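You operate a simulated robot arm through the tools that you are given. There is no shell and no other tool.

Carry out the task below with a simulated two-armed robot. There is one attempt and no reset: what you move stays moved.

TASK
Cap the tube in the press, send it down the chute into the long green tray and zero the counter.
Fine: the tube waiting at the gate goes down too; shut the gate again; leave the press latch FREE.

Only the result counts: the job must be done as asked and must still hold three seconds after the hand-in. Knocking over, shifting, dropping, spilling or breaking anything else fails it. A push-on lid holds only when it is set on centred and level and pressed home; a screw cap is set on level and turned clockwise until tight.

THE ROBOT
Two 7-joint arms with fingered hands on one trunk that stands fixed in place. Base frame: the origin is at the foot of the trunk, x ahead of it, y to its left, z up; the work surface is at about z = 820. Units: mm, degrees, N and s.
The left shoulder is at [30, 120, 1038], the right one opposite. With the tool pointing down near the work surface each hand reaches from about 280 to 700 mm from the base axis, measured 20 degrees to its own side. Payload 4 kg a hand.
The TCP of each hand is the grasp point between the finger pads, 19 mm short of the fingertips. In the tool frame z runs along the fingers and y along their closing line. Largest opening 120 mm; the body of the gripper starts 53 mm behind the TCP. The gripper is a hand of 3 fingers: y runs from the thumb to the fingers, the wrist lies at [0, 0, -219] in the tool frame, and closing takes about 1.5 s.
Orientation is told as [roll, pitch, yaw] about the base's x, y, z axes, in that order, counted from this pose: with the fingers straight down and closing along the base's y, the tool's x points along the base's -x, its y along +y and its z along -z.

THE INTERFACE
- The arms move only by the tool step_arm. It takes "left_increments", "right_increments" or both (then of equal length, played together; a hand with none holds still); each is a list of rows, each a list of 6 numbers: the shift along the tool's x, y, z in mm, then the turn, a rotation vector about the tool's x, y, z in degrees. In form: [[x, y, z, wx, wy, wz], ...]. A call has 1 to 20 rows; each row is the pose to reach, as a shift and turn from the pose commanded when the call began, along the tool's axes at that moment. "left_jaw" and "right_jaw" are, for a hand that has rows, the opening, from 0 (shut) to 1 (fully open), set as the call begins (left out, the last holds). Each row takes 0.2 s and may step no farther than 50 mm and 8.6 degrees from the row before; otherwise, or with a gripper value out of range, the whole call is refused. A pose out of reach is approached as far as the arm can. The call stops where the force on the tool passes 40 N (or 10 N more than at its start, if that is more) or the arm is blocked; 0.2 s more then pass. Each finger travels about 72 mm/s and halts on what it meets, pressing with about 21 N; the grip force reading is that of the motor and also rises with nothing between the fingers. The clock runs only during rows and for 0.2 s after the last one: add rows that repeat a pose to give the fingers time. It gives the time, the measured TCP pose, the force on the tool (base axes), the opening and the grip force at its end, in the units of the frame above (readings bear some noise), with the torque about the TCP (base axes, N m) and any sound that the robot's microphone picked up.
- Cameras (640 x 400 px; columns grow to the right, rows downward): "scene" is now at [52.3, 0.2, 1581.4]; the picture's right is [-0.01, -1.00, 0.00], its down [-0.81, 0.01, -0.59] and it looks along [0.59, -0.01, -0.81] (base axes); focal length 348 px, centre (320, 200). "left" rides on the left gripper at [-66, -4, -79] in its tool frame; the picture's right is [0.05, -1.00, 0.00], its down [0.76, 0.04, -0.64] and it looks along [0.64, 0.03, 0.77] (tool axes); focal length 251 px, centre (320, 200). "right" rides on the right gripper at [66, -4, -79] in its tool frame; the picture's right is [0.05, 1.00, 0.00], its down [-0.76, 0.04, -0.64] and it looks along [-0.64, 0.03, 0.77] (tool axes); focal length 251 px, centre (320, 200). There is no depth. A picture from a camera that has moved, and an enlarged one, comes with that camera's place and axes in the base frame and with its lens.
- get_image(camera): a new picture of that camera. The clock stands still meanwhile.
- raise_lower(by): slides the trunk up (or, below 0, down) by that many mm; the arms and the scene camera ride with it, the base frame stays. It gives what a move gives, with no picture.
- grasp_type(shape, hand): the hand has 3 fingers and takes this shape, open, in about a second: jaw (thumb against the fingers, like two jaws); tri (thumb and two fingers); tip (a fingertip pinch); poke (one finger out to press); point (the index stretched); flat (the hand flat); cup (the hand cupped); fist (a fist). The gripper value then closes the fingers along that shape, each until it touches; the sizes above hold for jaw. It gives what a move gives, with no picture.
- aim_head(pan, tilt): turns the head with the scene camera to pan (to the left, within 120 degrees either way) and tilt (down, from -29 to 69), counted from straight ahead of the robot. It gives what a move gives.
- inspect(camera, box): a new picture of the part [left, top, right, bottom] of that camera's present view, enlarged. The clock stands still meanwhile.
- close_job(): hands the job in; it is judged then, once.

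Nothing tells you positions but the pictures and the camera data. Unless the task says otherwise, let go and move clear before handing in.

The tools are called as a command line: name --argument value ..., lists and objects as JSON in quotes. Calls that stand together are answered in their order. step_arm: Moves the arms, as the interface text tells. Its arguments: {"type":"object","properties":{"left_increments":{"type":"array"},"left_jaw":{"type":"number"},"right_increments":{"type":"array"},"right_jaw":{"type":"number"}},"required":[]} The other tools are called the same way: raise_lower (by) slides the trunk up or down; grasp_type (shape, hand) gives the hand a shape; aim_head (pan, tilt) turns the head that bears the scene camera; get_image (camera) takes a picture; inspect (camera, box) takes an enlarged picture of a part of a camera's view; close_job () hands the job in.

At the start:

```text
time_s: 0.0
left_ee_pos: [493.1, 121.5, 1182.8]
left_orientation: [0.1, 0.0, 0.0]
left_contact_force: [-1.6, 0.5, 0.0]
left_ft_torque: [0.01, 0.0, -0.03]
left_opening: 119.9
left_finger_force: 0.0
left_shape: jaw
right_ee_pos: [498.9, -274.1, 1174.2]
right_orientation: [0.0, 0.0, 0.0]
right_contact_force: [0.0, 0.4, -1.0]
right_ft_torque: [-0.01, -0.02, 0.03]
right_opening: 119.7
right_finger_force: 0.1
right_shape: jaw
trunk travel left (down, up): [-250.0, 290.0]
head pan, tilt: [-0.6, 53.9]
```

scene: 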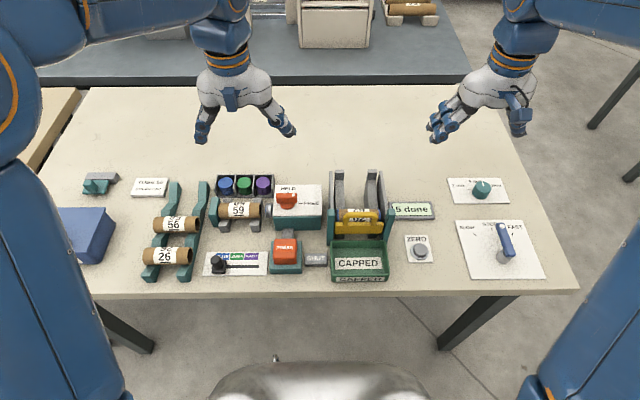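
right: 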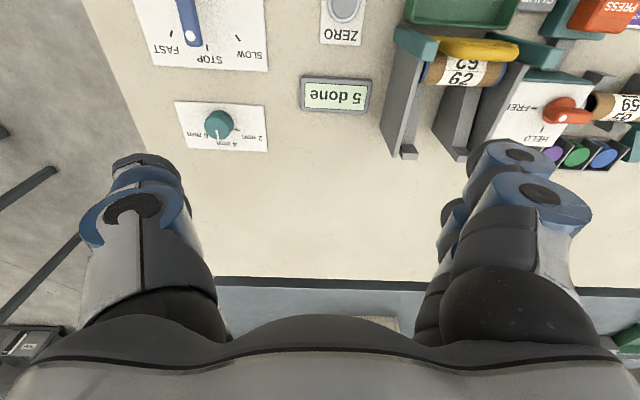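
left: 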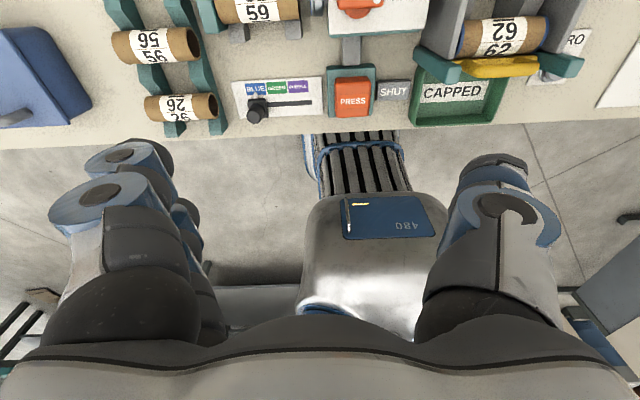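

I see a workbench with a rack of tubes (56, 26), a press holding tube 59, a chute with a yellow gate holding tube 62, a green "CAPPED" tray, a counter and a ZERO button. I'll look closer before moving anything.

inspect --camera "scene" --box '[190, 160, 340, 290]'

inspect --camera "scene" --box '[310, 160, 450, 290]'

inspect --camera "scene" --box '[50, 160, 220, 290]'

inspect --camera "scene" --box '[390, 160, 560, 290]'

inspect --camera "right" --box '[370, 0, 640, 180]'

inspect --camera "left" --box '[200, 0, 640, 140]'

```text
3.08 times, centred on (265, 225) of scene
camera zoom: at [52.3, 0.2, 1581.4], right [-0.01, -1.0, 0.0], down [-0.81, 0.01, -0.59], along [0.59, -0.01, -0.81], focal length 1071 px, centre (489, 123)
```

zoom: 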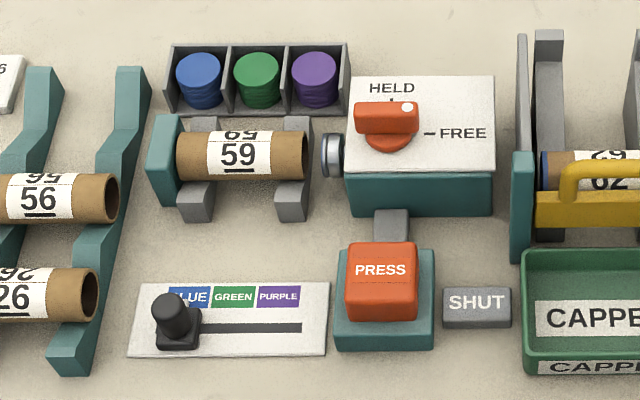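

```text
3.08 times, centred on (380, 225) of scene
camera zoom: at [52.3, 0.2, 1581.4], right [-0.01, -1.0, 0.0], down [-0.81, 0.01, -0.59], along [0.59, -0.01, -0.81], focal length 1071 px, centre (135, 123)
```

zoom: 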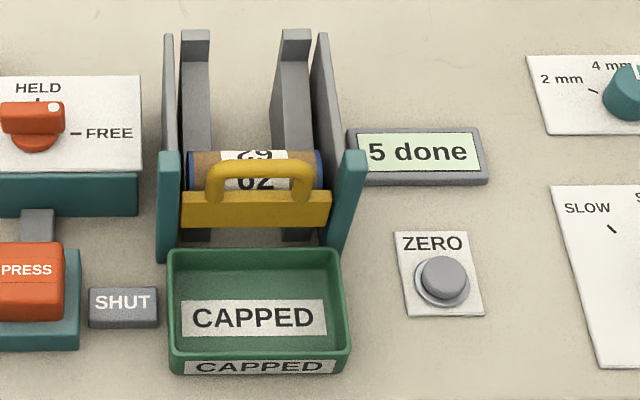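

```text
3.08 times, centred on (135, 225) of scene
camera zoom: at [52.3, 0.2, 1581.4], right [-0.01, -1.0, 0.0], down [-0.81, 0.01, -0.59], along [0.59, -0.01, -0.81], focal length 1071 px, centre (889, 123)
```

zoom: 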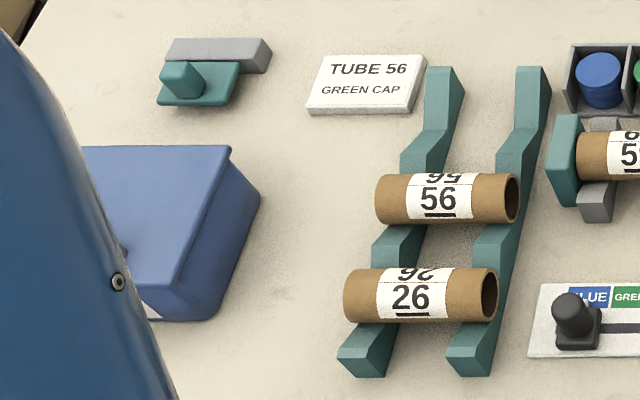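

```text
3.08 times, centred on (475, 225) of scene
camera zoom: at [52.3, 0.2, 1581.4], right [-0.01, -1.0, 0.0], down [-0.81, 0.01, -0.59], along [0.59, -0.01, -0.81], focal length 1071 px, centre (-157, 123)
```

zoom: 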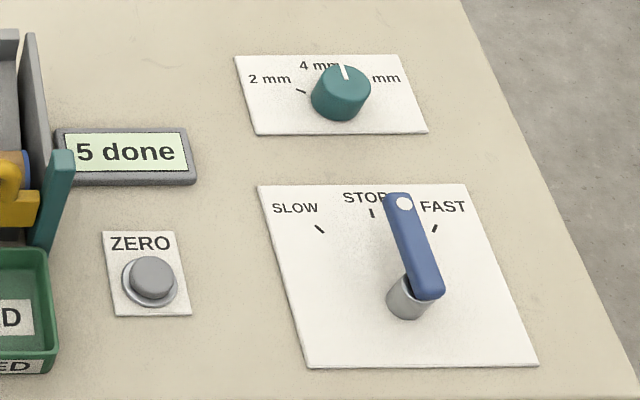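

```text
2.22 times, centred on (505, 90) of right
camera zoom: at [432.8, -277.7, 1252.2], right [-0.05, 1.0, 0.0], down [0.76, 0.04, 0.64], along [0.64, 0.03, -0.77], focal length 559 px, centre (-91, 444)
```

zoom: 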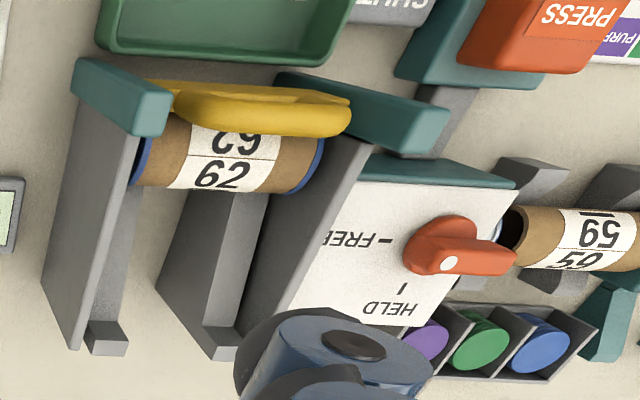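

```text
1.45 times, centred on (420, 70) of left
camera zoom: at [560.7, 115.9, 1261.4], right [-0.05, -1.0, 0.0], down [-0.76, 0.04, 0.64], along [-0.64, 0.03, -0.77], focal length 366 px, centre (174, 389)
```

zoom: 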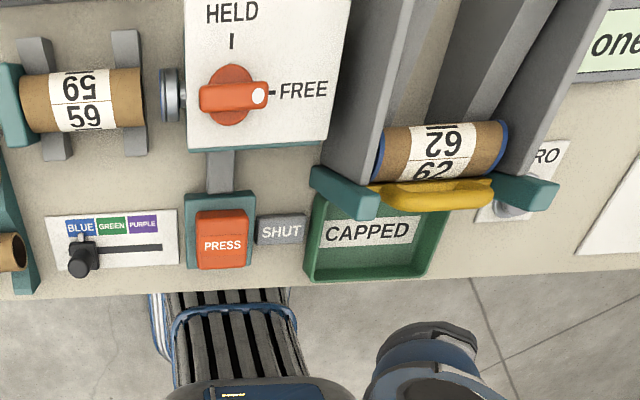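

The latch handle's white dot seems to point to FREE, and a note reads "TUBE 56 GREEN CAP". I'll zoom in further on the details and the rest of the room.

inspect --camera "scene" --box '[125, 170, 185, 205]'

inspect --camera "scene" --box '[205, 165, 285, 230]'

inspect --camera "scene" --box '[260, 180, 335, 230]'

inspect --camera "scene" --box '[200, 235, 330, 280]'

inspect --camera "scene" --box '[320, 160, 400, 220]'

inspect --camera "scene" --box '[320, 195, 400, 290]'

inspect --camera "scene" --box '[40, 160, 140, 290]'

inspect --camera "scene" --box '[230, 0, 480, 90]'

```text
10.67 times, centred on (155, 188) of scene
camera zoom: at [52.3, 0.2, 1581.4], right [-0.01, -1.0, 0.0], down [-0.81, 0.01, -0.59], along [0.59, -0.01, -0.81], focal length 3713 px, centre (2080, 333)
```

zoom: 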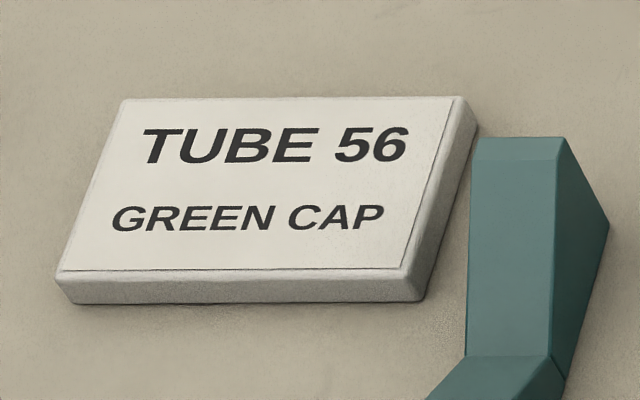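

```text
6.15 times, centred on (245, 198) of scene
camera zoom: at [52.3, 0.2, 1581.4], right [-0.01, -1.0, 0.0], down [-0.81, 0.01, -0.59], along [0.59, -0.01, -0.81], focal length 2142 px, centre (782, 215)
```

zoom: 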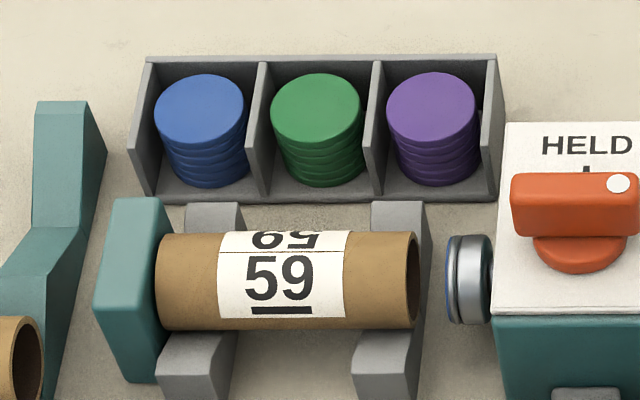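

```text
8.00 times, centred on (298, 205) of scene
camera zoom: at [52.3, 0.2, 1581.4], right [-0.01, -1.0, 0.0], down [-0.81, 0.01, -0.59], along [0.59, -0.01, -0.81], focal length 2785 px, centre (500, 160)
```

zoom: 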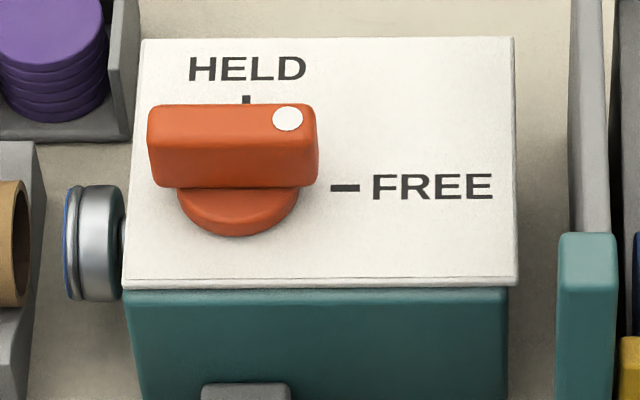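

```text
4.92 times, centred on (265, 258) of scene
camera zoom: at [52.3, 0.2, 1581.4], right [-0.01, -1.0, 0.0], down [-0.81, 0.01, -0.59], along [0.59, -0.01, -0.81], focal length 1714 px, centre (591, -83)
```

zoom: 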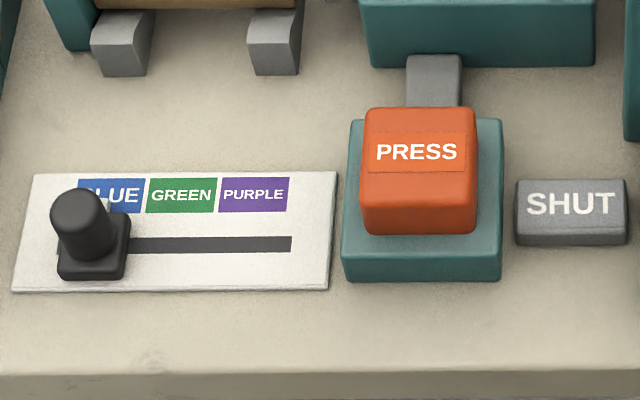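

```text
6.67 times, centred on (360, 190) of scene
camera zoom: at [52.3, 0.2, 1581.4], right [-0.01, -1.0, 0.0], down [-0.81, 0.01, -0.59], along [0.59, -0.01, -0.81], focal length 2321 px, centre (53, 267)
```

zoom: 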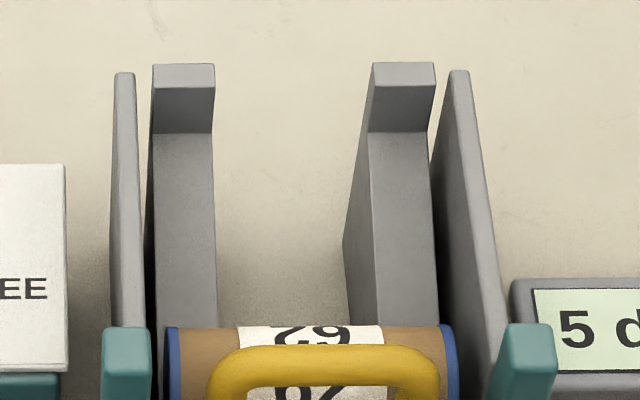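

```text
4.21 times, centred on (360, 242) of scene
camera zoom: at [52.3, 0.2, 1581.4], right [-0.01, -1.0, 0.0], down [-0.81, 0.01, -0.59], along [0.59, -0.01, -0.81], focal length 1466 px, centre (152, 21)
```

zoom: 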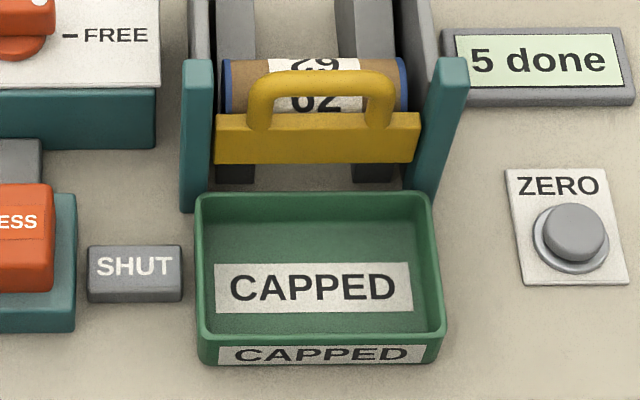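

```text
3.08 times, centred on (90, 225) of scene
camera zoom: at [52.3, 0.2, 1581.4], right [-0.01, -1.0, 0.0], down [-0.81, 0.01, -0.59], along [0.59, -0.01, -0.81], focal length 1071 px, centre (1028, 123)
```

zoom: 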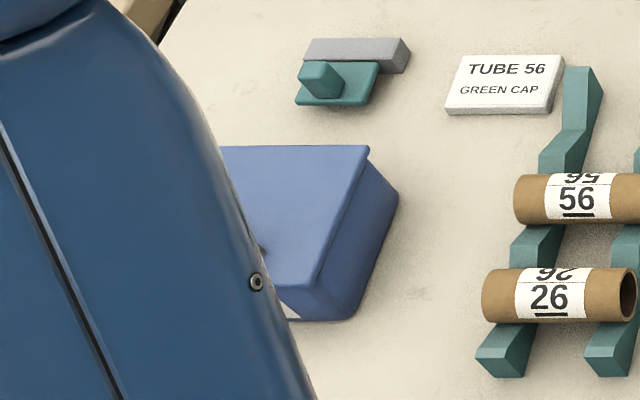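

```text
2.56 times, centred on (355, 45) of scene
camera zoom: at [52.3, 0.2, 1581.4], right [-0.01, -1.0, 0.0], down [-0.81, 0.01, -0.59], along [0.59, -0.01, -0.81], focal length 891 px, centre (230, 597)
```

zoom: 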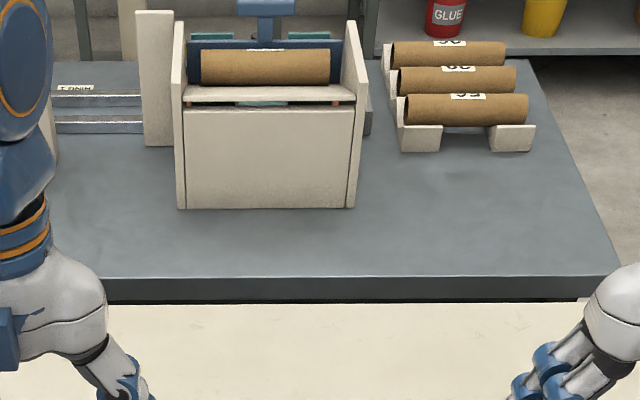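

The ram carries a blue cap, the latch looks FREE and the gate at the chute front is a yellow plate with a loop handle. The "GREEN CAP" card names tube 56, which is not the one in the press (59). I'll bring the right hand camera nearer to look at the gate and chute.

step_arm --right_increments '[[30, 32, 30, 0, 0, 0], [60, 64, 60, 0, 0, 0], [90, 96, 90, 0, 0, 0], [110, 124, 115, 0, 0, 0], [120, 134, 125, 0, 0, 0]]'

get_image --camera "right"

get_image --camera "scene"

```text
refused: row 1 steps farther than a row can; nothing moved
```

```text
taken
camera right: at [432.8, -277.7, 1252.2], right [-0.05, 1.0, 0.0], down [0.76, 0.04, 0.64], along [0.64, 0.03, -0.77], focal length 251 px, centre (320, 200)
```

right: 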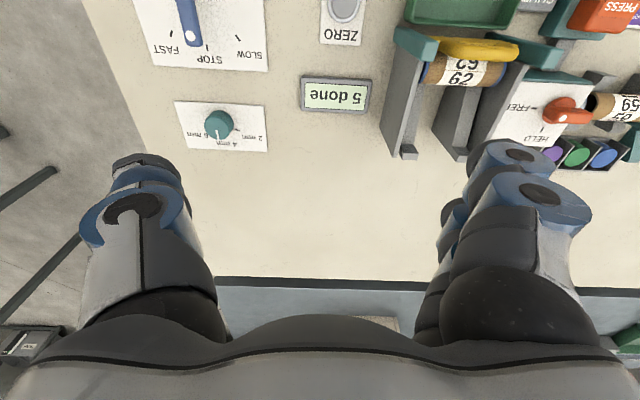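

```text
taken
camera scene: at [52.3, 0.2, 1581.4], right [-0.01, -1.0, 0.0], down [-0.81, 0.01, -0.59], along [0.59, -0.01, -0.81], focal length 348 px, centre (320, 200)
```

scene: 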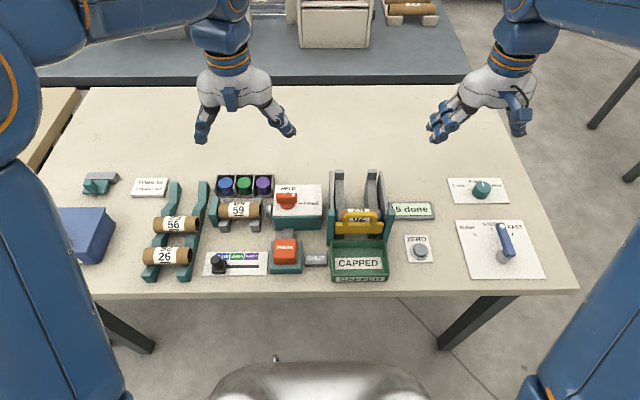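

The steps were slightly over 50 mm, so nothing moved. I'll repeat the same move with smaller rows.

step_arm --right_increments '[[24, 26, 25, 0, 0, 0], [48, 52, 50, 0, 0, 0], [72, 78, 75, 0, 0, 0], [96, 104, 100, 0, 0, 0], [120, 130, 125, 0, 0, 0], [120, 130, 125, 0, 0, 0]]'

get_image --camera "right"

get_image --camera "scene"

```text
time_s: 1.4
left_ee_pos: [492.8, 120.5, 1183.0]
left_orientation: [0.0, 0.0, 0.0]
left_contact_force: [0.1, 0.0, -0.2]
left_ft_torque: [-0.01, -0.02, -0.02]
left_opening: 119.9
left_finger_force: 0.1
left_shape: jaw
right_ee_pos: [376.9, -143.4, 1048.6]
right_orientation: [0.1, 0.0, 0.0]
right_contact_force: [-0.4, -0.6, -0.6]
right_ft_torque: [0.0, -0.01, -0.02]
right_opening: 120.0
right_finger_force: 0.0
right_shape: jaw
trunk travel left (down, up): [-250.0, 290.0]
head pan, tilt: [-0.6, 53.9]
```

```text
taken
camera right: at [312.8, -147.2, 1127.7], right [-0.05, 1.0, 0.0], down [0.76, 0.04, 0.64], along [0.64, 0.04, -0.77], focal length 251 px, centre (320, 200)
```

right: 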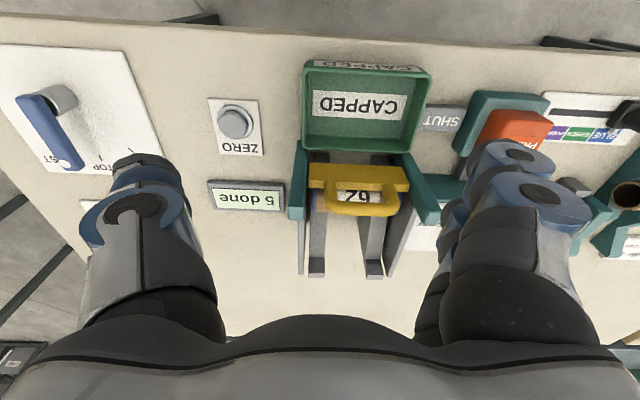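

```text
taken
camera scene: at [52.2, -0.3, 1581.4], right [-0.01, -1.0, 0.0], down [-0.81, 0.01, -0.59], along [0.59, -0.01, -0.81], focal length 348 px, centre (320, 200)
```

scene: 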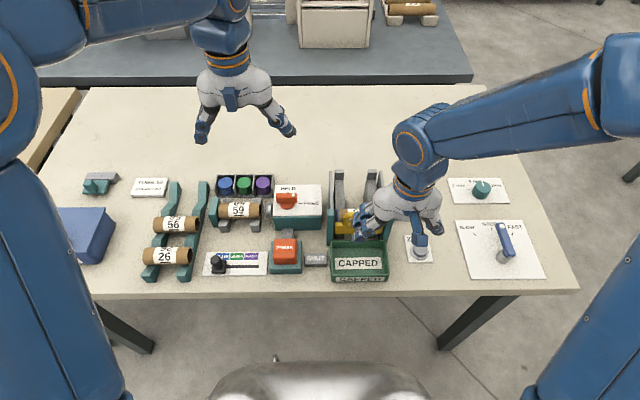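

inspect --camera "right" --box '[270, 40, 460, 290]'

inspect --camera "left" --box '[380, 0, 600, 140]'

inspect --camera "right" --box '[200, 90, 300, 220]'

```text
1.60 times, centred on (365, 165) of right
camera zoom: at [312.8, -147.2, 1127.7], right [-0.05, 1.0, 0.0], down [0.76, 0.04, 0.64], along [0.64, 0.04, -0.77], focal length 402 px, centre (248, 256)
```

zoom: 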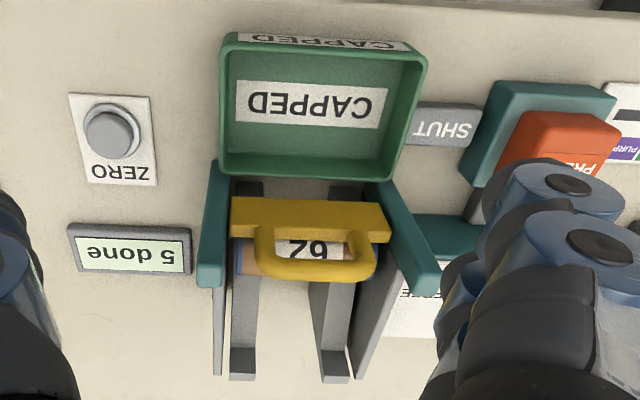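

```text
2.86 times, centred on (490, 70) of left
camera zoom: at [560.6, 115.5, 1261.4], right [-0.05, -1.0, 0.0], down [-0.76, 0.04, 0.64], along [-0.64, 0.04, -0.77], focal length 718 px, centre (-166, 571)
```

zoom: 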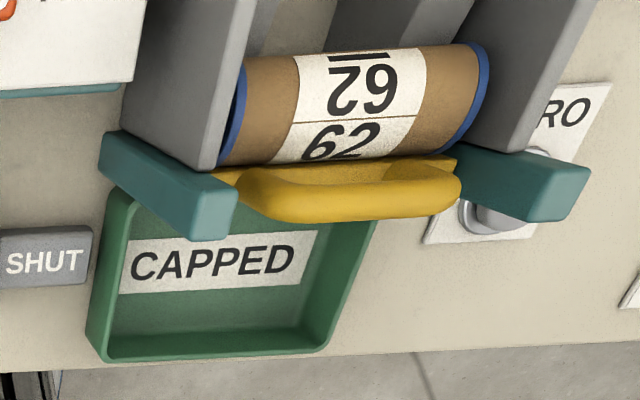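

```text
3.08 times, centred on (250, 155) of right
camera zoom: at [312.8, -147.2, 1127.7], right [-0.05, 1.0, 0.0], down [0.76, 0.04, 0.64], along [0.64, 0.04, -0.77], focal length 774 px, centre (535, 338)
```

zoom: 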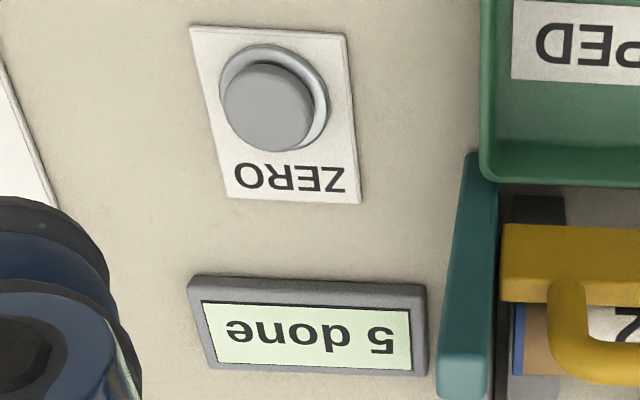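

The gate handle is at about (475, -96, 945), tube 62 is behind it with both ends capped in blue, and the tray sits at x 374–463. The PRESS key is at about (441, 77) with its top near z = 863. I'll move the right hand aside and bring the left hand, closed, above the PRESS key.

step_arm --right_increments '[[-10, -40, -15, 0, 0, 0], [-20, -80, -30, 0, 0, 0], [-30, -120, -45, 0, 0, 0], [-40, -160, -60, 0, 0, 0], [-40, -160, -60, 0, 0, 0], [-40, -160, -60, 0, 0, 0]]' --left_increments '[[9, -7, 40, 0, 0, 0], [18, -14, 80, 0, 0, 0], [27, -21, 120, 0, 0, 0], [36, -28, 160, 0, 0, 0], [45, -35, 190, 0, 0, 0], [52, -43, 213, 0, 0, 0]]' --left_jaw 0

get_image --camera "scene"

get_image --camera "left"

```text
time_s: 2.8
left_ee_pos: [440.9, 78.0, 967.6]
left_orientation: [0.0, 0.0, 0.0]
left_contact_force: [0.4, -0.3, 0.9]
left_ft_torque: [0.0, 0.04, 0.0]
left_opening: 0.1
left_finger_force: 20.7
left_shape: jaw
right_ee_pos: [417.2, -303.1, 1109.0]
right_orientation: [0.0, 0.0, 0.0]
right_contact_force: [-0.3, 0.7, -0.4]
right_ft_torque: [0.01, 0.02, 0.02]
right_opening: 119.8
right_finger_force: 0.1
right_shape: jaw
trunk travel left (down, up): [-250.0, 290.0]
head pan, tilt: [-0.6, 53.9]
```

```text
taken
camera scene: at [52.7, -0.8, 1581.4], right [-0.01, -1.0, 0.0], down [-0.81, 0.01, -0.59], along [0.59, -0.01, -0.81], focal length 348 px, centre (320, 200)
```

scene: 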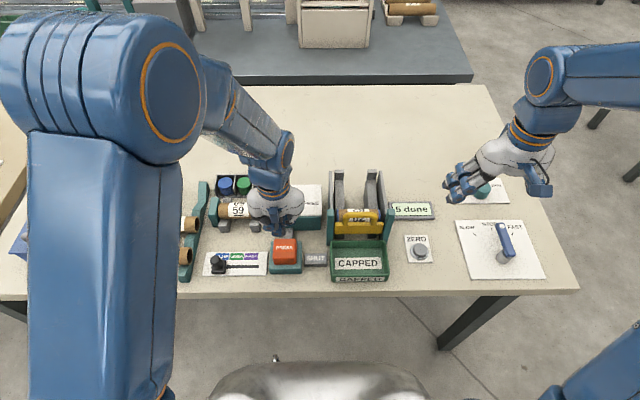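

```text
taken
camera left: at [508.6, 73.1, 1047.3], right [-0.05, -1.0, 0.0], down [-0.76, 0.04, 0.64], along [-0.64, 0.03, -0.77], focal length 251 px, centre (320, 200)
```

left: 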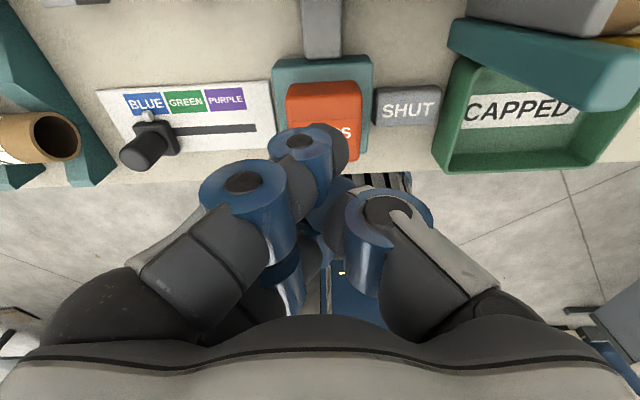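

The closed fingers hang above the PRESS key. I'll check the alignment with enlarged views.

inspect --camera "scene" --box '[230, 190, 340, 285]'

inspect --camera "left" --box '[220, 0, 460, 250]'

```text
4.21 times, centred on (285, 238) of scene
camera zoom: at [52.7, -0.8, 1581.4], right [-0.01, -1.0, 0.0], down [-0.81, 0.01, -0.59], along [0.59, -0.01, -0.81], focal length 1466 px, centre (467, 42)
```

zoom: 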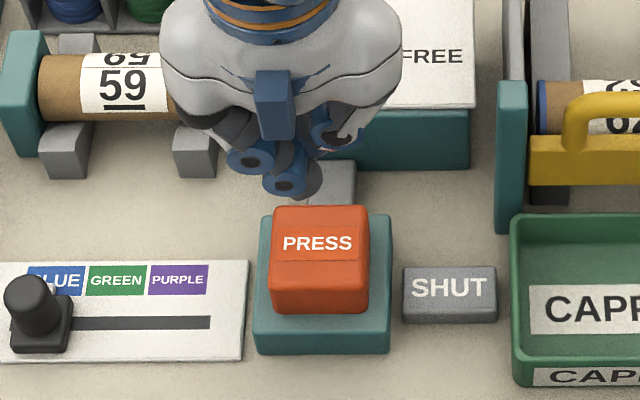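

```text
1.60 times, centred on (340, 125) of left
camera zoom: at [508.6, 73.1, 1047.3], right [-0.05, -1.0, 0.0], down [-0.76, 0.04, 0.64], along [-0.64, 0.03, -0.77], focal length 402 px, centre (288, 320)
```

zoom: 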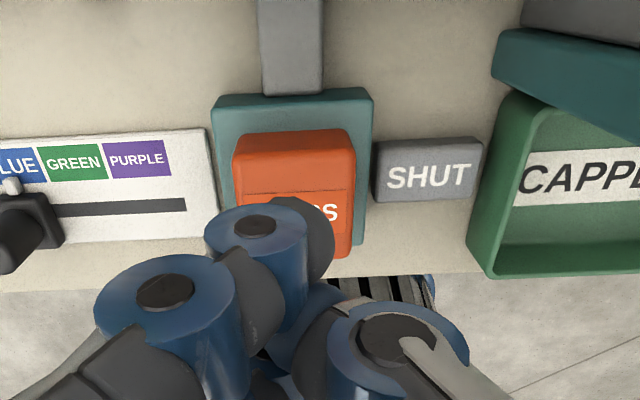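

The key's top face centre works out to about (436, 75, 882). I'll shift onto it and press down gently, watching the force.

step_arm --left_increments '[[5, -3, 30, 0, 0, 0], [5, -3, 56, 0, 0, 0], [5, -3, 60, 0, 0, 0], [5, -3, 63, 0, 0, 0], [5, -3, 66, 0, 0, 0], [5, -3, 69, 0, 0, 0], [5, -3, 72, 0, 0, 0]]'

inspect --camera "scene" --box '[200, 180, 340, 285]'

```text
time_s: 4.4
left_ee_pos: [436.5, 73.7, 896.7]
left_orientation: [0.0, 0.0, 0.0]
left_contact_force: [-0.9, 0.1, 4.0]
left_ft_torque: [0.01, 0.04, 0.02]
left_opening: 0.0
left_finger_force: 21.2
left_shape: jaw
right_ee_pos: [417.9, -303.4, 1109.5]
right_orientation: [0.0, 0.0, 0.0]
right_contact_force: [0.0, 0.2, -1.0]
right_ft_torque: [0.05, 0.0, 0.0]
right_opening: 120.0
right_finger_force: 0.1
right_shape: jaw
trunk travel left (down, up): [-250.0, 290.0]
head pan, tilt: [-0.6, 53.9]
```

```text
3.81 times, centred on (270, 232) of scene
camera zoom: at [52.0, 0.2, 1581.4], right [-0.01, -1.0, 0.0], down [-0.81, 0.01, -0.59], along [0.59, -0.01, -0.81], focal length 1326 px, centre (510, 76)
```

zoom: 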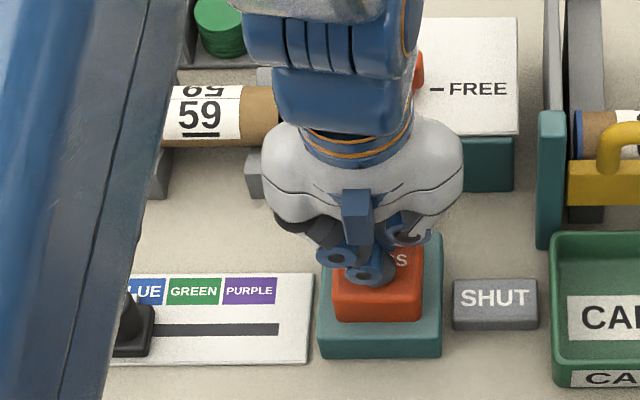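

The fingertips have just touched the key (4 N). I'll keep pressing down in small steps.

step_arm --left_increments '[[0, 0, 3, 0, 0, 0], [0, 0, 6, 0, 0, 0], [0, 0, 9, 0, 0, 0], [0, 0, 12, 0, 0, 0], [0, 0, 15, 0, 0, 0]]'

inspect --camera "scene" --box '[200, 180, 340, 285]'

```text
time_s: 5.6
left_ee_pos: [435.5, 74.5, 882.3]
left_orientation: [0.0, -0.1, 0.1]
left_contact_force: [-1.2, -0.4, 6.9]
left_ft_torque: [0.01, -0.01, 0.0]
left_opening: 0.0
left_finger_force: 21.3
left_shape: jaw
right_ee_pos: [418.2, -303.0, 1110.4]
right_orientation: [0.0, 0.0, 0.0]
right_contact_force: [-0.5, -0.2, 0.8]
right_ft_torque: [-0.04, -0.02, 0.0]
right_opening: 120.1
right_finger_force: 0.0
right_shape: jaw
trunk travel left (down, up): [-250.0, 290.0]
head pan, tilt: [-0.6, 53.9]
heard: click
```

```text
3.81 times, centred on (270, 232) of scene
camera zoom: at [51.7, 0.0, 1581.4], right [-0.01, -1.0, 0.0], down [-0.81, 0.01, -0.59], along [0.59, -0.01, -0.81], focal length 1326 px, centre (510, 76)
```

zoom: 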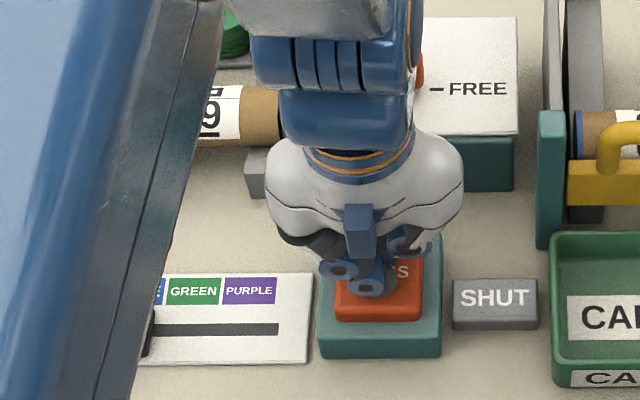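

A click was heard. I'll press on until the key bottoms out and hold briefly so that the cap is fully home.

step_arm --left_increments '[[0, 0, 2, 0, 0, 0], [0, 0, 4, 0, 0, 0], [0, 0, 6, 0, 0, 0], [0, 0, 8, 0, 0, 0], [0, 0, 8, 0, 0, 0], [0, 0, 8, 0, 0, 0]]'

inspect --camera "scene" --box '[200, 180, 340, 285]'

```text
time_s: 7.0
left_ee_pos: [435.2, 74.9, 876.1]
left_orientation: [0.0, -0.2, 0.0]
left_contact_force: [1.6, -0.7, 29.6]
left_ft_torque: [0.0, 0.0, 0.02]
left_opening: 0.0
left_finger_force: 21.2
left_shape: jaw
right_ee_pos: [417.9, -303.3, 1110.5]
right_orientation: [0.0, -0.1, -0.1]
right_contact_force: [-0.4, 0.2, -0.3]
right_ft_torque: [0.02, 0.0, 0.0]
right_opening: 119.9
right_finger_force: 0.2
right_shape: jaw
trunk travel left (down, up): [-250.0, 290.0]
head pan, tilt: [-0.6, 53.9]
```

```text
3.81 times, centred on (270, 232) of scene
camera zoom: at [50.0, -0.3, 1581.6], right [-0.01, -1.0, 0.0], down [-0.81, 0.01, -0.59], along [0.59, -0.01, -0.81], focal length 1326 px, centre (510, 76)
```

zoom: 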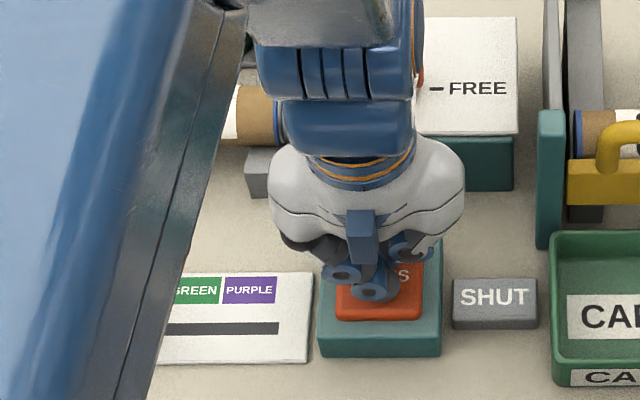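

The key bottomed out at about 30 N. I'll lift off and look at the press.

step_arm --left_increments '[[0, 0, -20, 0, 0, 0], [0, 0, -60, 0, 0, 0], [0, 0, -100, 0, 0, 0], [0, 20, -140, 0, 0, 0], [-40, 40, -160, 0, 0, 0], [-80, 60, -180, 0, 0, 0], [-120, 80, -200, 0, 0, 0], [-150, 100, -220, 0, 0, 0]]' --left_jaw 1

get_image --camera "scene"

get_image --camera "left"

inspect --camera "scene" --box '[200, 165, 330, 285]'

```text
time_s: 8.8
left_ee_pos: [585.6, 175.1, 1093.6]
left_orientation: [0.0, 0.1, 0.0]
left_contact_force: [0.1, -0.1, 0.4]
left_ft_torque: [0.0, 0.02, 0.01]
left_opening: 119.9
left_finger_force: 0.0
left_shape: jaw
right_ee_pos: [419.0, -303.1, 1110.1]
right_orientation: [0.0, 0.1, 0.0]
right_contact_force: [0.0, -0.1, 0.7]
right_ft_torque: [-0.02, 0.01, 0.01]
right_opening: 120.1
right_finger_force: 0.0
right_shape: jaw
trunk travel left (down, up): [-250.0, 290.0]
head pan, tilt: [-0.6, 53.9]
```

```text
taken
camera scene: at [53.0, 1.1, 1581.3], right [-0.01, -1.0, 0.0], down [-0.81, 0.01, -0.59], along [0.59, -0.01, -0.81], focal length 348 px, centre (320, 200)
```

scene: 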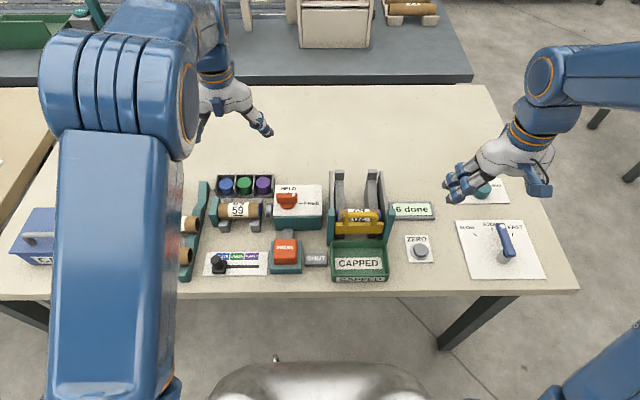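

```text
taken
camera left: at [653.7, 169.9, 1172.5], right [-0.05, -1.0, 0.0], down [-0.76, 0.04, 0.65], along [-0.64, 0.03, -0.76], focal length 251 px, centre (320, 200)
```

left: 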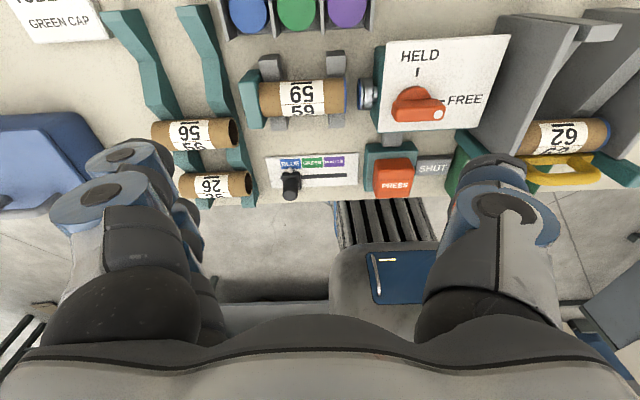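

```text
3.33 times, centred on (265, 225) of scene
camera zoom: at [53.0, 1.1, 1581.3], right [-0.01, -1.0, 0.0], down [-0.81, 0.01, -0.59], along [0.59, -0.01, -0.81], focal length 1160 px, centre (503, 117)
```

zoom: 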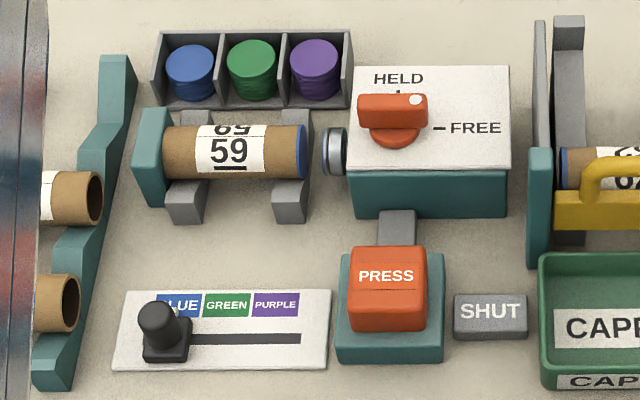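

Tube 59 now shows a blue cap on its right end, the ram has gone back and the counter reads 6. I'll check how the cap sits.

inspect --camera "left" --box '[235, 45, 400, 140]'

inspect --camera "scene" --box '[210, 190, 285, 235]'

inspect --camera "left" --box '[460, 10, 640, 200]'

inspect --camera "left" --box '[370, 20, 520, 140]'

```text
3.88 times, centred on (318, 92) of left
camera zoom: at [653.7, 169.9, 1172.5], right [-0.05, -1.0, 0.0], down [-0.76, 0.04, 0.65], along [-0.64, 0.03, -0.76], focal length 975 px, centre (330, 617)
```

zoom: 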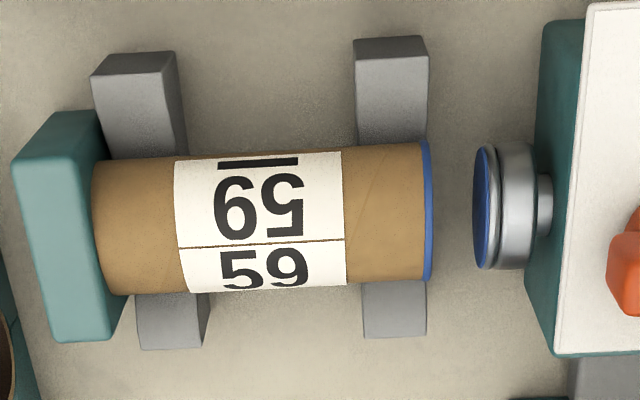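

```text
8.53 times, centred on (248, 212) of scene
camera zoom: at [53.0, 1.1, 1581.3], right [-0.01, -1.0, 0.0], down [-0.81, 0.01, -0.59], along [0.59, -0.01, -0.81], focal length 2970 px, centre (939, 93)
```

zoom: 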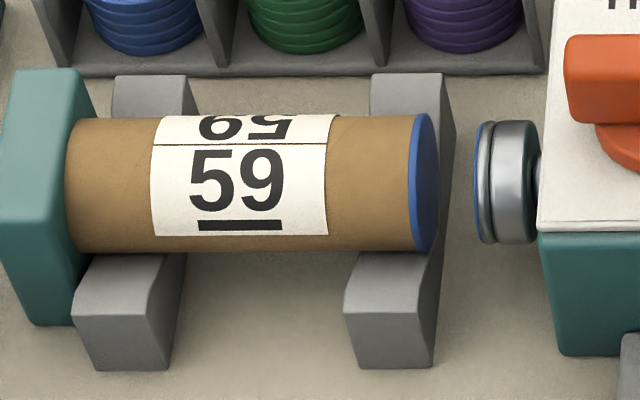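

```text
2.11 times, centred on (550, 105) of left
camera zoom: at [653.7, 169.9, 1172.5], right [-0.05, -1.0, 0.0], down [-0.76, 0.04, 0.65], along [-0.64, 0.03, -0.76], focal length 529 px, centre (-164, 400)
```

zoom: 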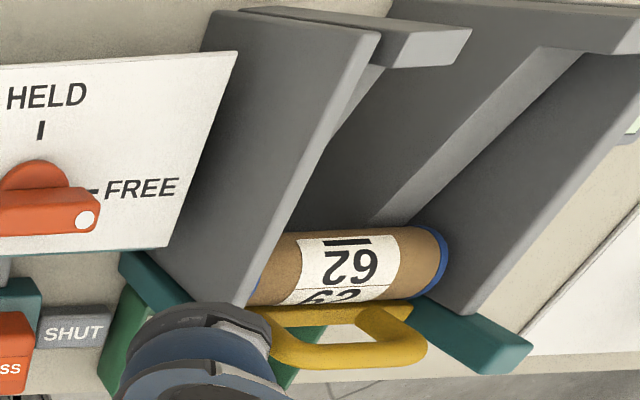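

```text
3.33 times, centred on (445, 80) of left
camera zoom: at [653.7, 169.9, 1172.5], right [-0.05, -1.0, 0.0], down [-0.76, 0.04, 0.65], along [-0.64, 0.03, -0.76], focal length 838 px, centre (-97, 600)
```

zoom: 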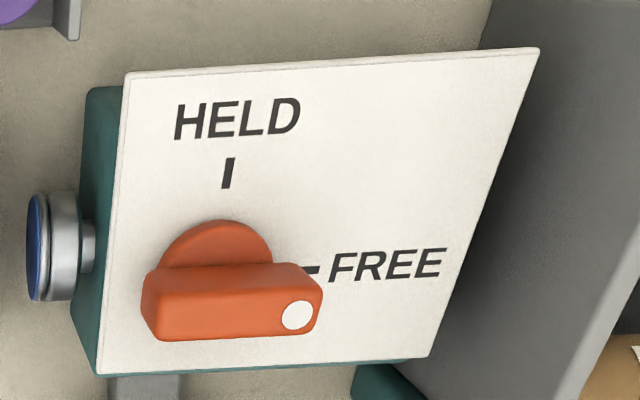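

The cap is flush on the right end and the latch still points to FREE. Before grasping tube 59 (axis about x 551, y 197, z 856) I want to see how wide the finger group is compared with the gap between the cradle blocks.

inspect --camera "left" --box '[0, 120, 640, 400]'

inspect --camera "scene" --box '[180, 60, 300, 150]'

inspect --camera "scene" --box '[430, 110, 570, 210]'

```text
1.00 times, centred on (320, 260) of left (not enlarged: the box is as wide or as high as the picture)
camera zoom: at [653.7, 169.9, 1172.5], right [-0.05, -1.0, 0.0], down [-0.76, 0.04, 0.65], along [-0.64, 0.03, -0.76], focal length 251 px, centre (320, 140)
```

zoom: 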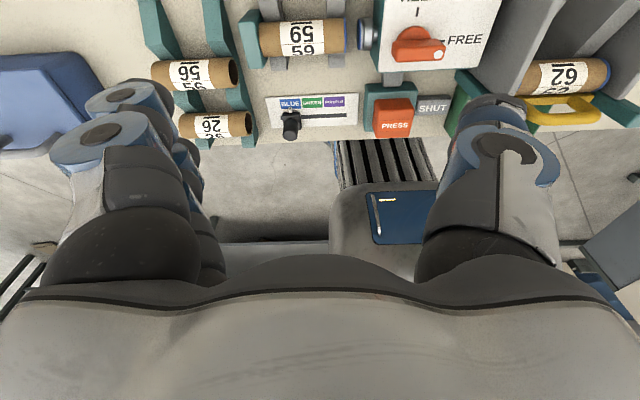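

```text
4.44 times, centred on (240, 105) of scene
camera zoom: at [53.0, 1.1, 1581.3], right [-0.01, -1.0, 0.0], down [-0.81, 0.01, -0.59], along [0.59, -0.01, -0.81], focal length 1547 px, centre (676, 622)
```

zoom: 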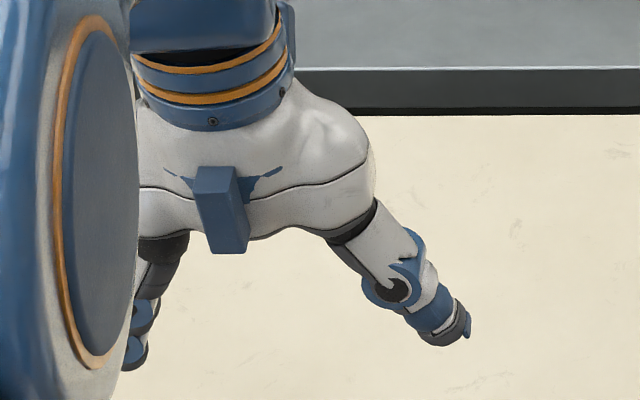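

```text
4.00 times, centred on (500, 160) of scene
camera zoom: at [53.0, 1.1, 1581.3], right [-0.01, -1.0, 0.0], down [-0.81, 0.01, -0.59], along [0.59, -0.01, -0.81], focal length 1392 px, centre (-400, 360)
```

zoom: 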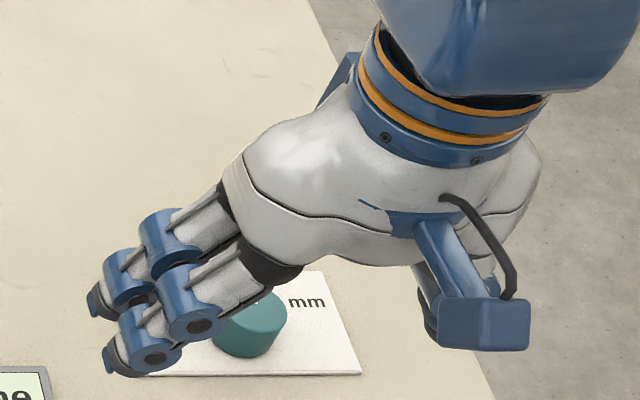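

The two-finger side looks about as wide as the cradle gap (~52 mm), so I need care there. First I'll move the left hand's camera over the chute for a top view of rails, walls and gate.

step_arm --left_increments '[[-3, -43, -5, 0, 0, 0], [-6, -86, -10, 0, 0, 0], [-9, -129, -15, 0, 0, 0], [-12, -172, -20, 0, 0, 0], [-15, -215, -27, 0, 0, 0], [-15, -215, -27, 0, 0, 0]]'

get_image --camera "left"

inspect --camera "left" --box '[240, 0, 460, 180]'

get_image --camera "scene"

```text
time_s: 10.2
left_ee_pos: [601.7, -40.5, 1122.2]
left_orientation: [0.1, 0.0, 0.0]
left_contact_force: [-0.9, 0.4, -0.2]
left_ft_torque: [-0.02, 0.01, 0.0]
left_opening: 119.8
left_finger_force: 0.1
left_shape: jaw
right_ee_pos: [418.5, -302.4, 1110.2]
right_orientation: [0.0, 0.0, -0.1]
right_contact_force: [-0.2, -0.3, -0.1]
right_ft_torque: [-0.03, 0.01, 0.0]
right_opening: 120.0
right_finger_force: 0.1
right_shape: jaw
trunk travel left (down, up): [-250.0, 290.0]
head pan, tilt: [-0.6, 53.9]
```

```text
taken
camera left: at [668.3, -44.9, 1200.2], right [-0.05, -1.0, 0.0], down [-0.76, 0.04, 0.64], along [-0.64, 0.03, -0.77], focal length 251 px, centre (320, 200)
```

left: 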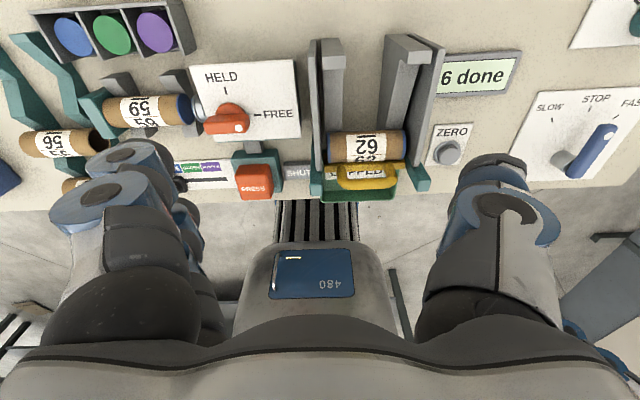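

```text
2.22 times, centred on (350, 90) of left
camera zoom: at [668.3, -44.9, 1200.2], right [-0.05, -1.0, 0.0], down [-0.76, 0.04, 0.64], along [-0.64, 0.03, -0.77], focal length 559 px, centre (253, 444)
```

zoom: 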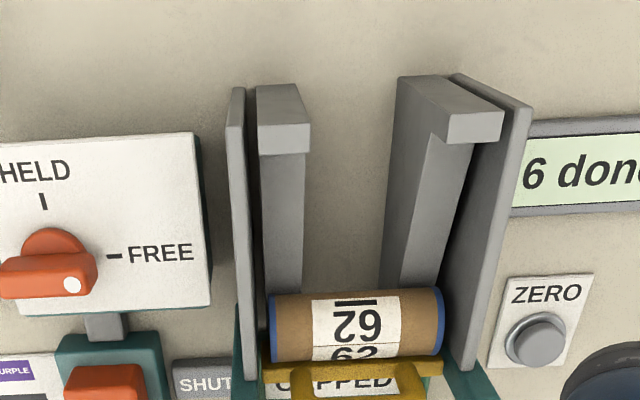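

```text
taken
camera scene: at [52.0, 1.2, 1581.4], right [-0.01, -1.0, 0.0], down [-0.81, 0.01, -0.59], along [0.59, -0.01, -0.81], focal length 348 px, centre (320, 200)
```

scene: 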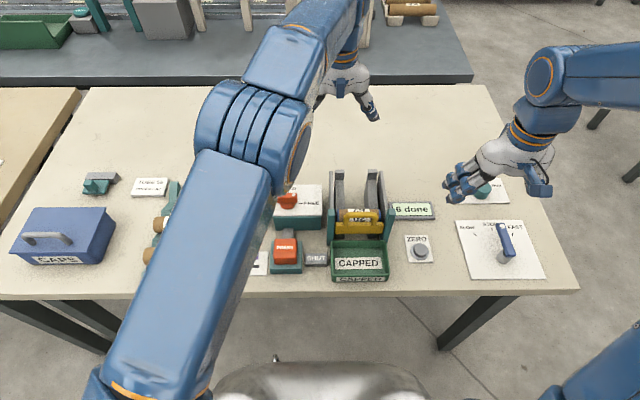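

The rails have some kind of raised block at their back end. I'll look more closely at its profile.

inspect --camera "left" --box '[305, 25, 450, 110]'

inspect --camera "scene" --box '[322, 162, 397, 215]'

inspect --camera "left" --box '[300, 110, 440, 210]'

inspect --camera "right" --box '[340, 0, 640, 180]'

```text
4.41 times, centred on (378, 68) of left
camera zoom: at [668.3, -44.9, 1200.2], right [-0.05, -1.0, 0.0], down [-0.76, 0.04, 0.64], along [-0.64, 0.03, -0.77], focal length 1110 px, centre (66, 785)
```

zoom: 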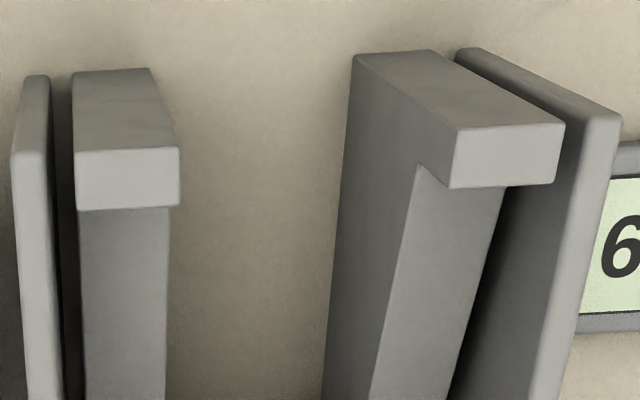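

```text
7.55 times, centred on (360, 188) of scene
camera zoom: at [52.0, 1.2, 1581.4], right [-0.01, -1.0, 0.0], down [-0.81, 0.01, -0.59], along [0.59, -0.01, -0.81], focal length 2627 px, centre (22, 287)
```

zoom: 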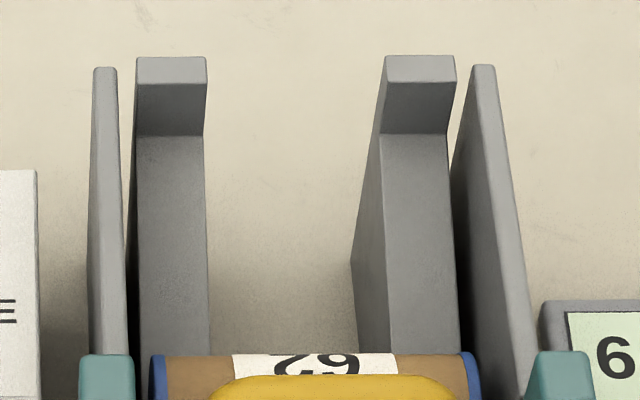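

```text
4.00 times, centred on (370, 160) of left
camera zoom: at [668.3, -44.9, 1200.2], right [-0.05, -1.0, 0.0], down [-0.76, 0.04, 0.64], along [-0.64, 0.03, -0.77], focal length 1006 px, centre (120, 360)
```

zoom: 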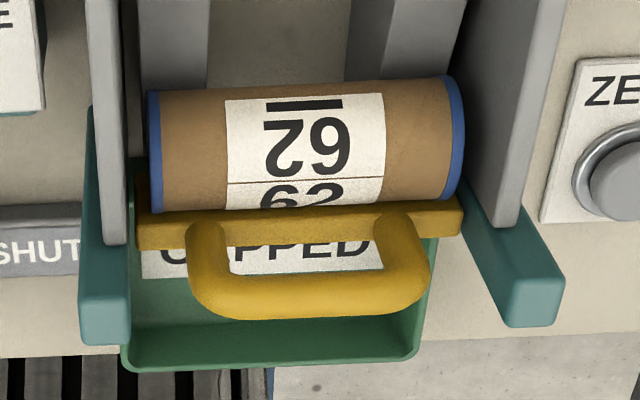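

```text
2.13 times, centred on (490, 90) of right
camera zoom: at [352.8, -306.0, 1188.6], right [-0.05, 1.0, 0.0], down [0.76, 0.04, 0.64], along [0.64, 0.03, -0.77], focal length 536 px, centre (-43, 435)
```

zoom: 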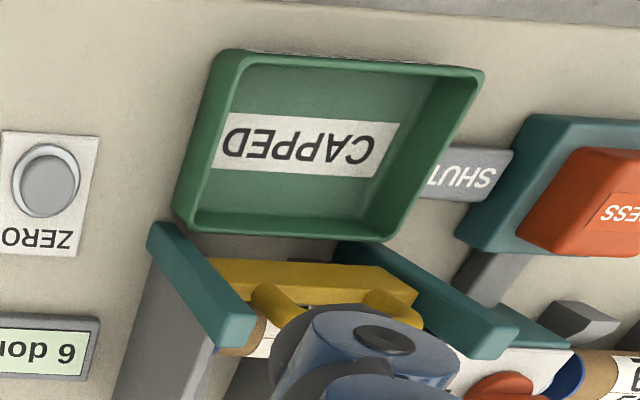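

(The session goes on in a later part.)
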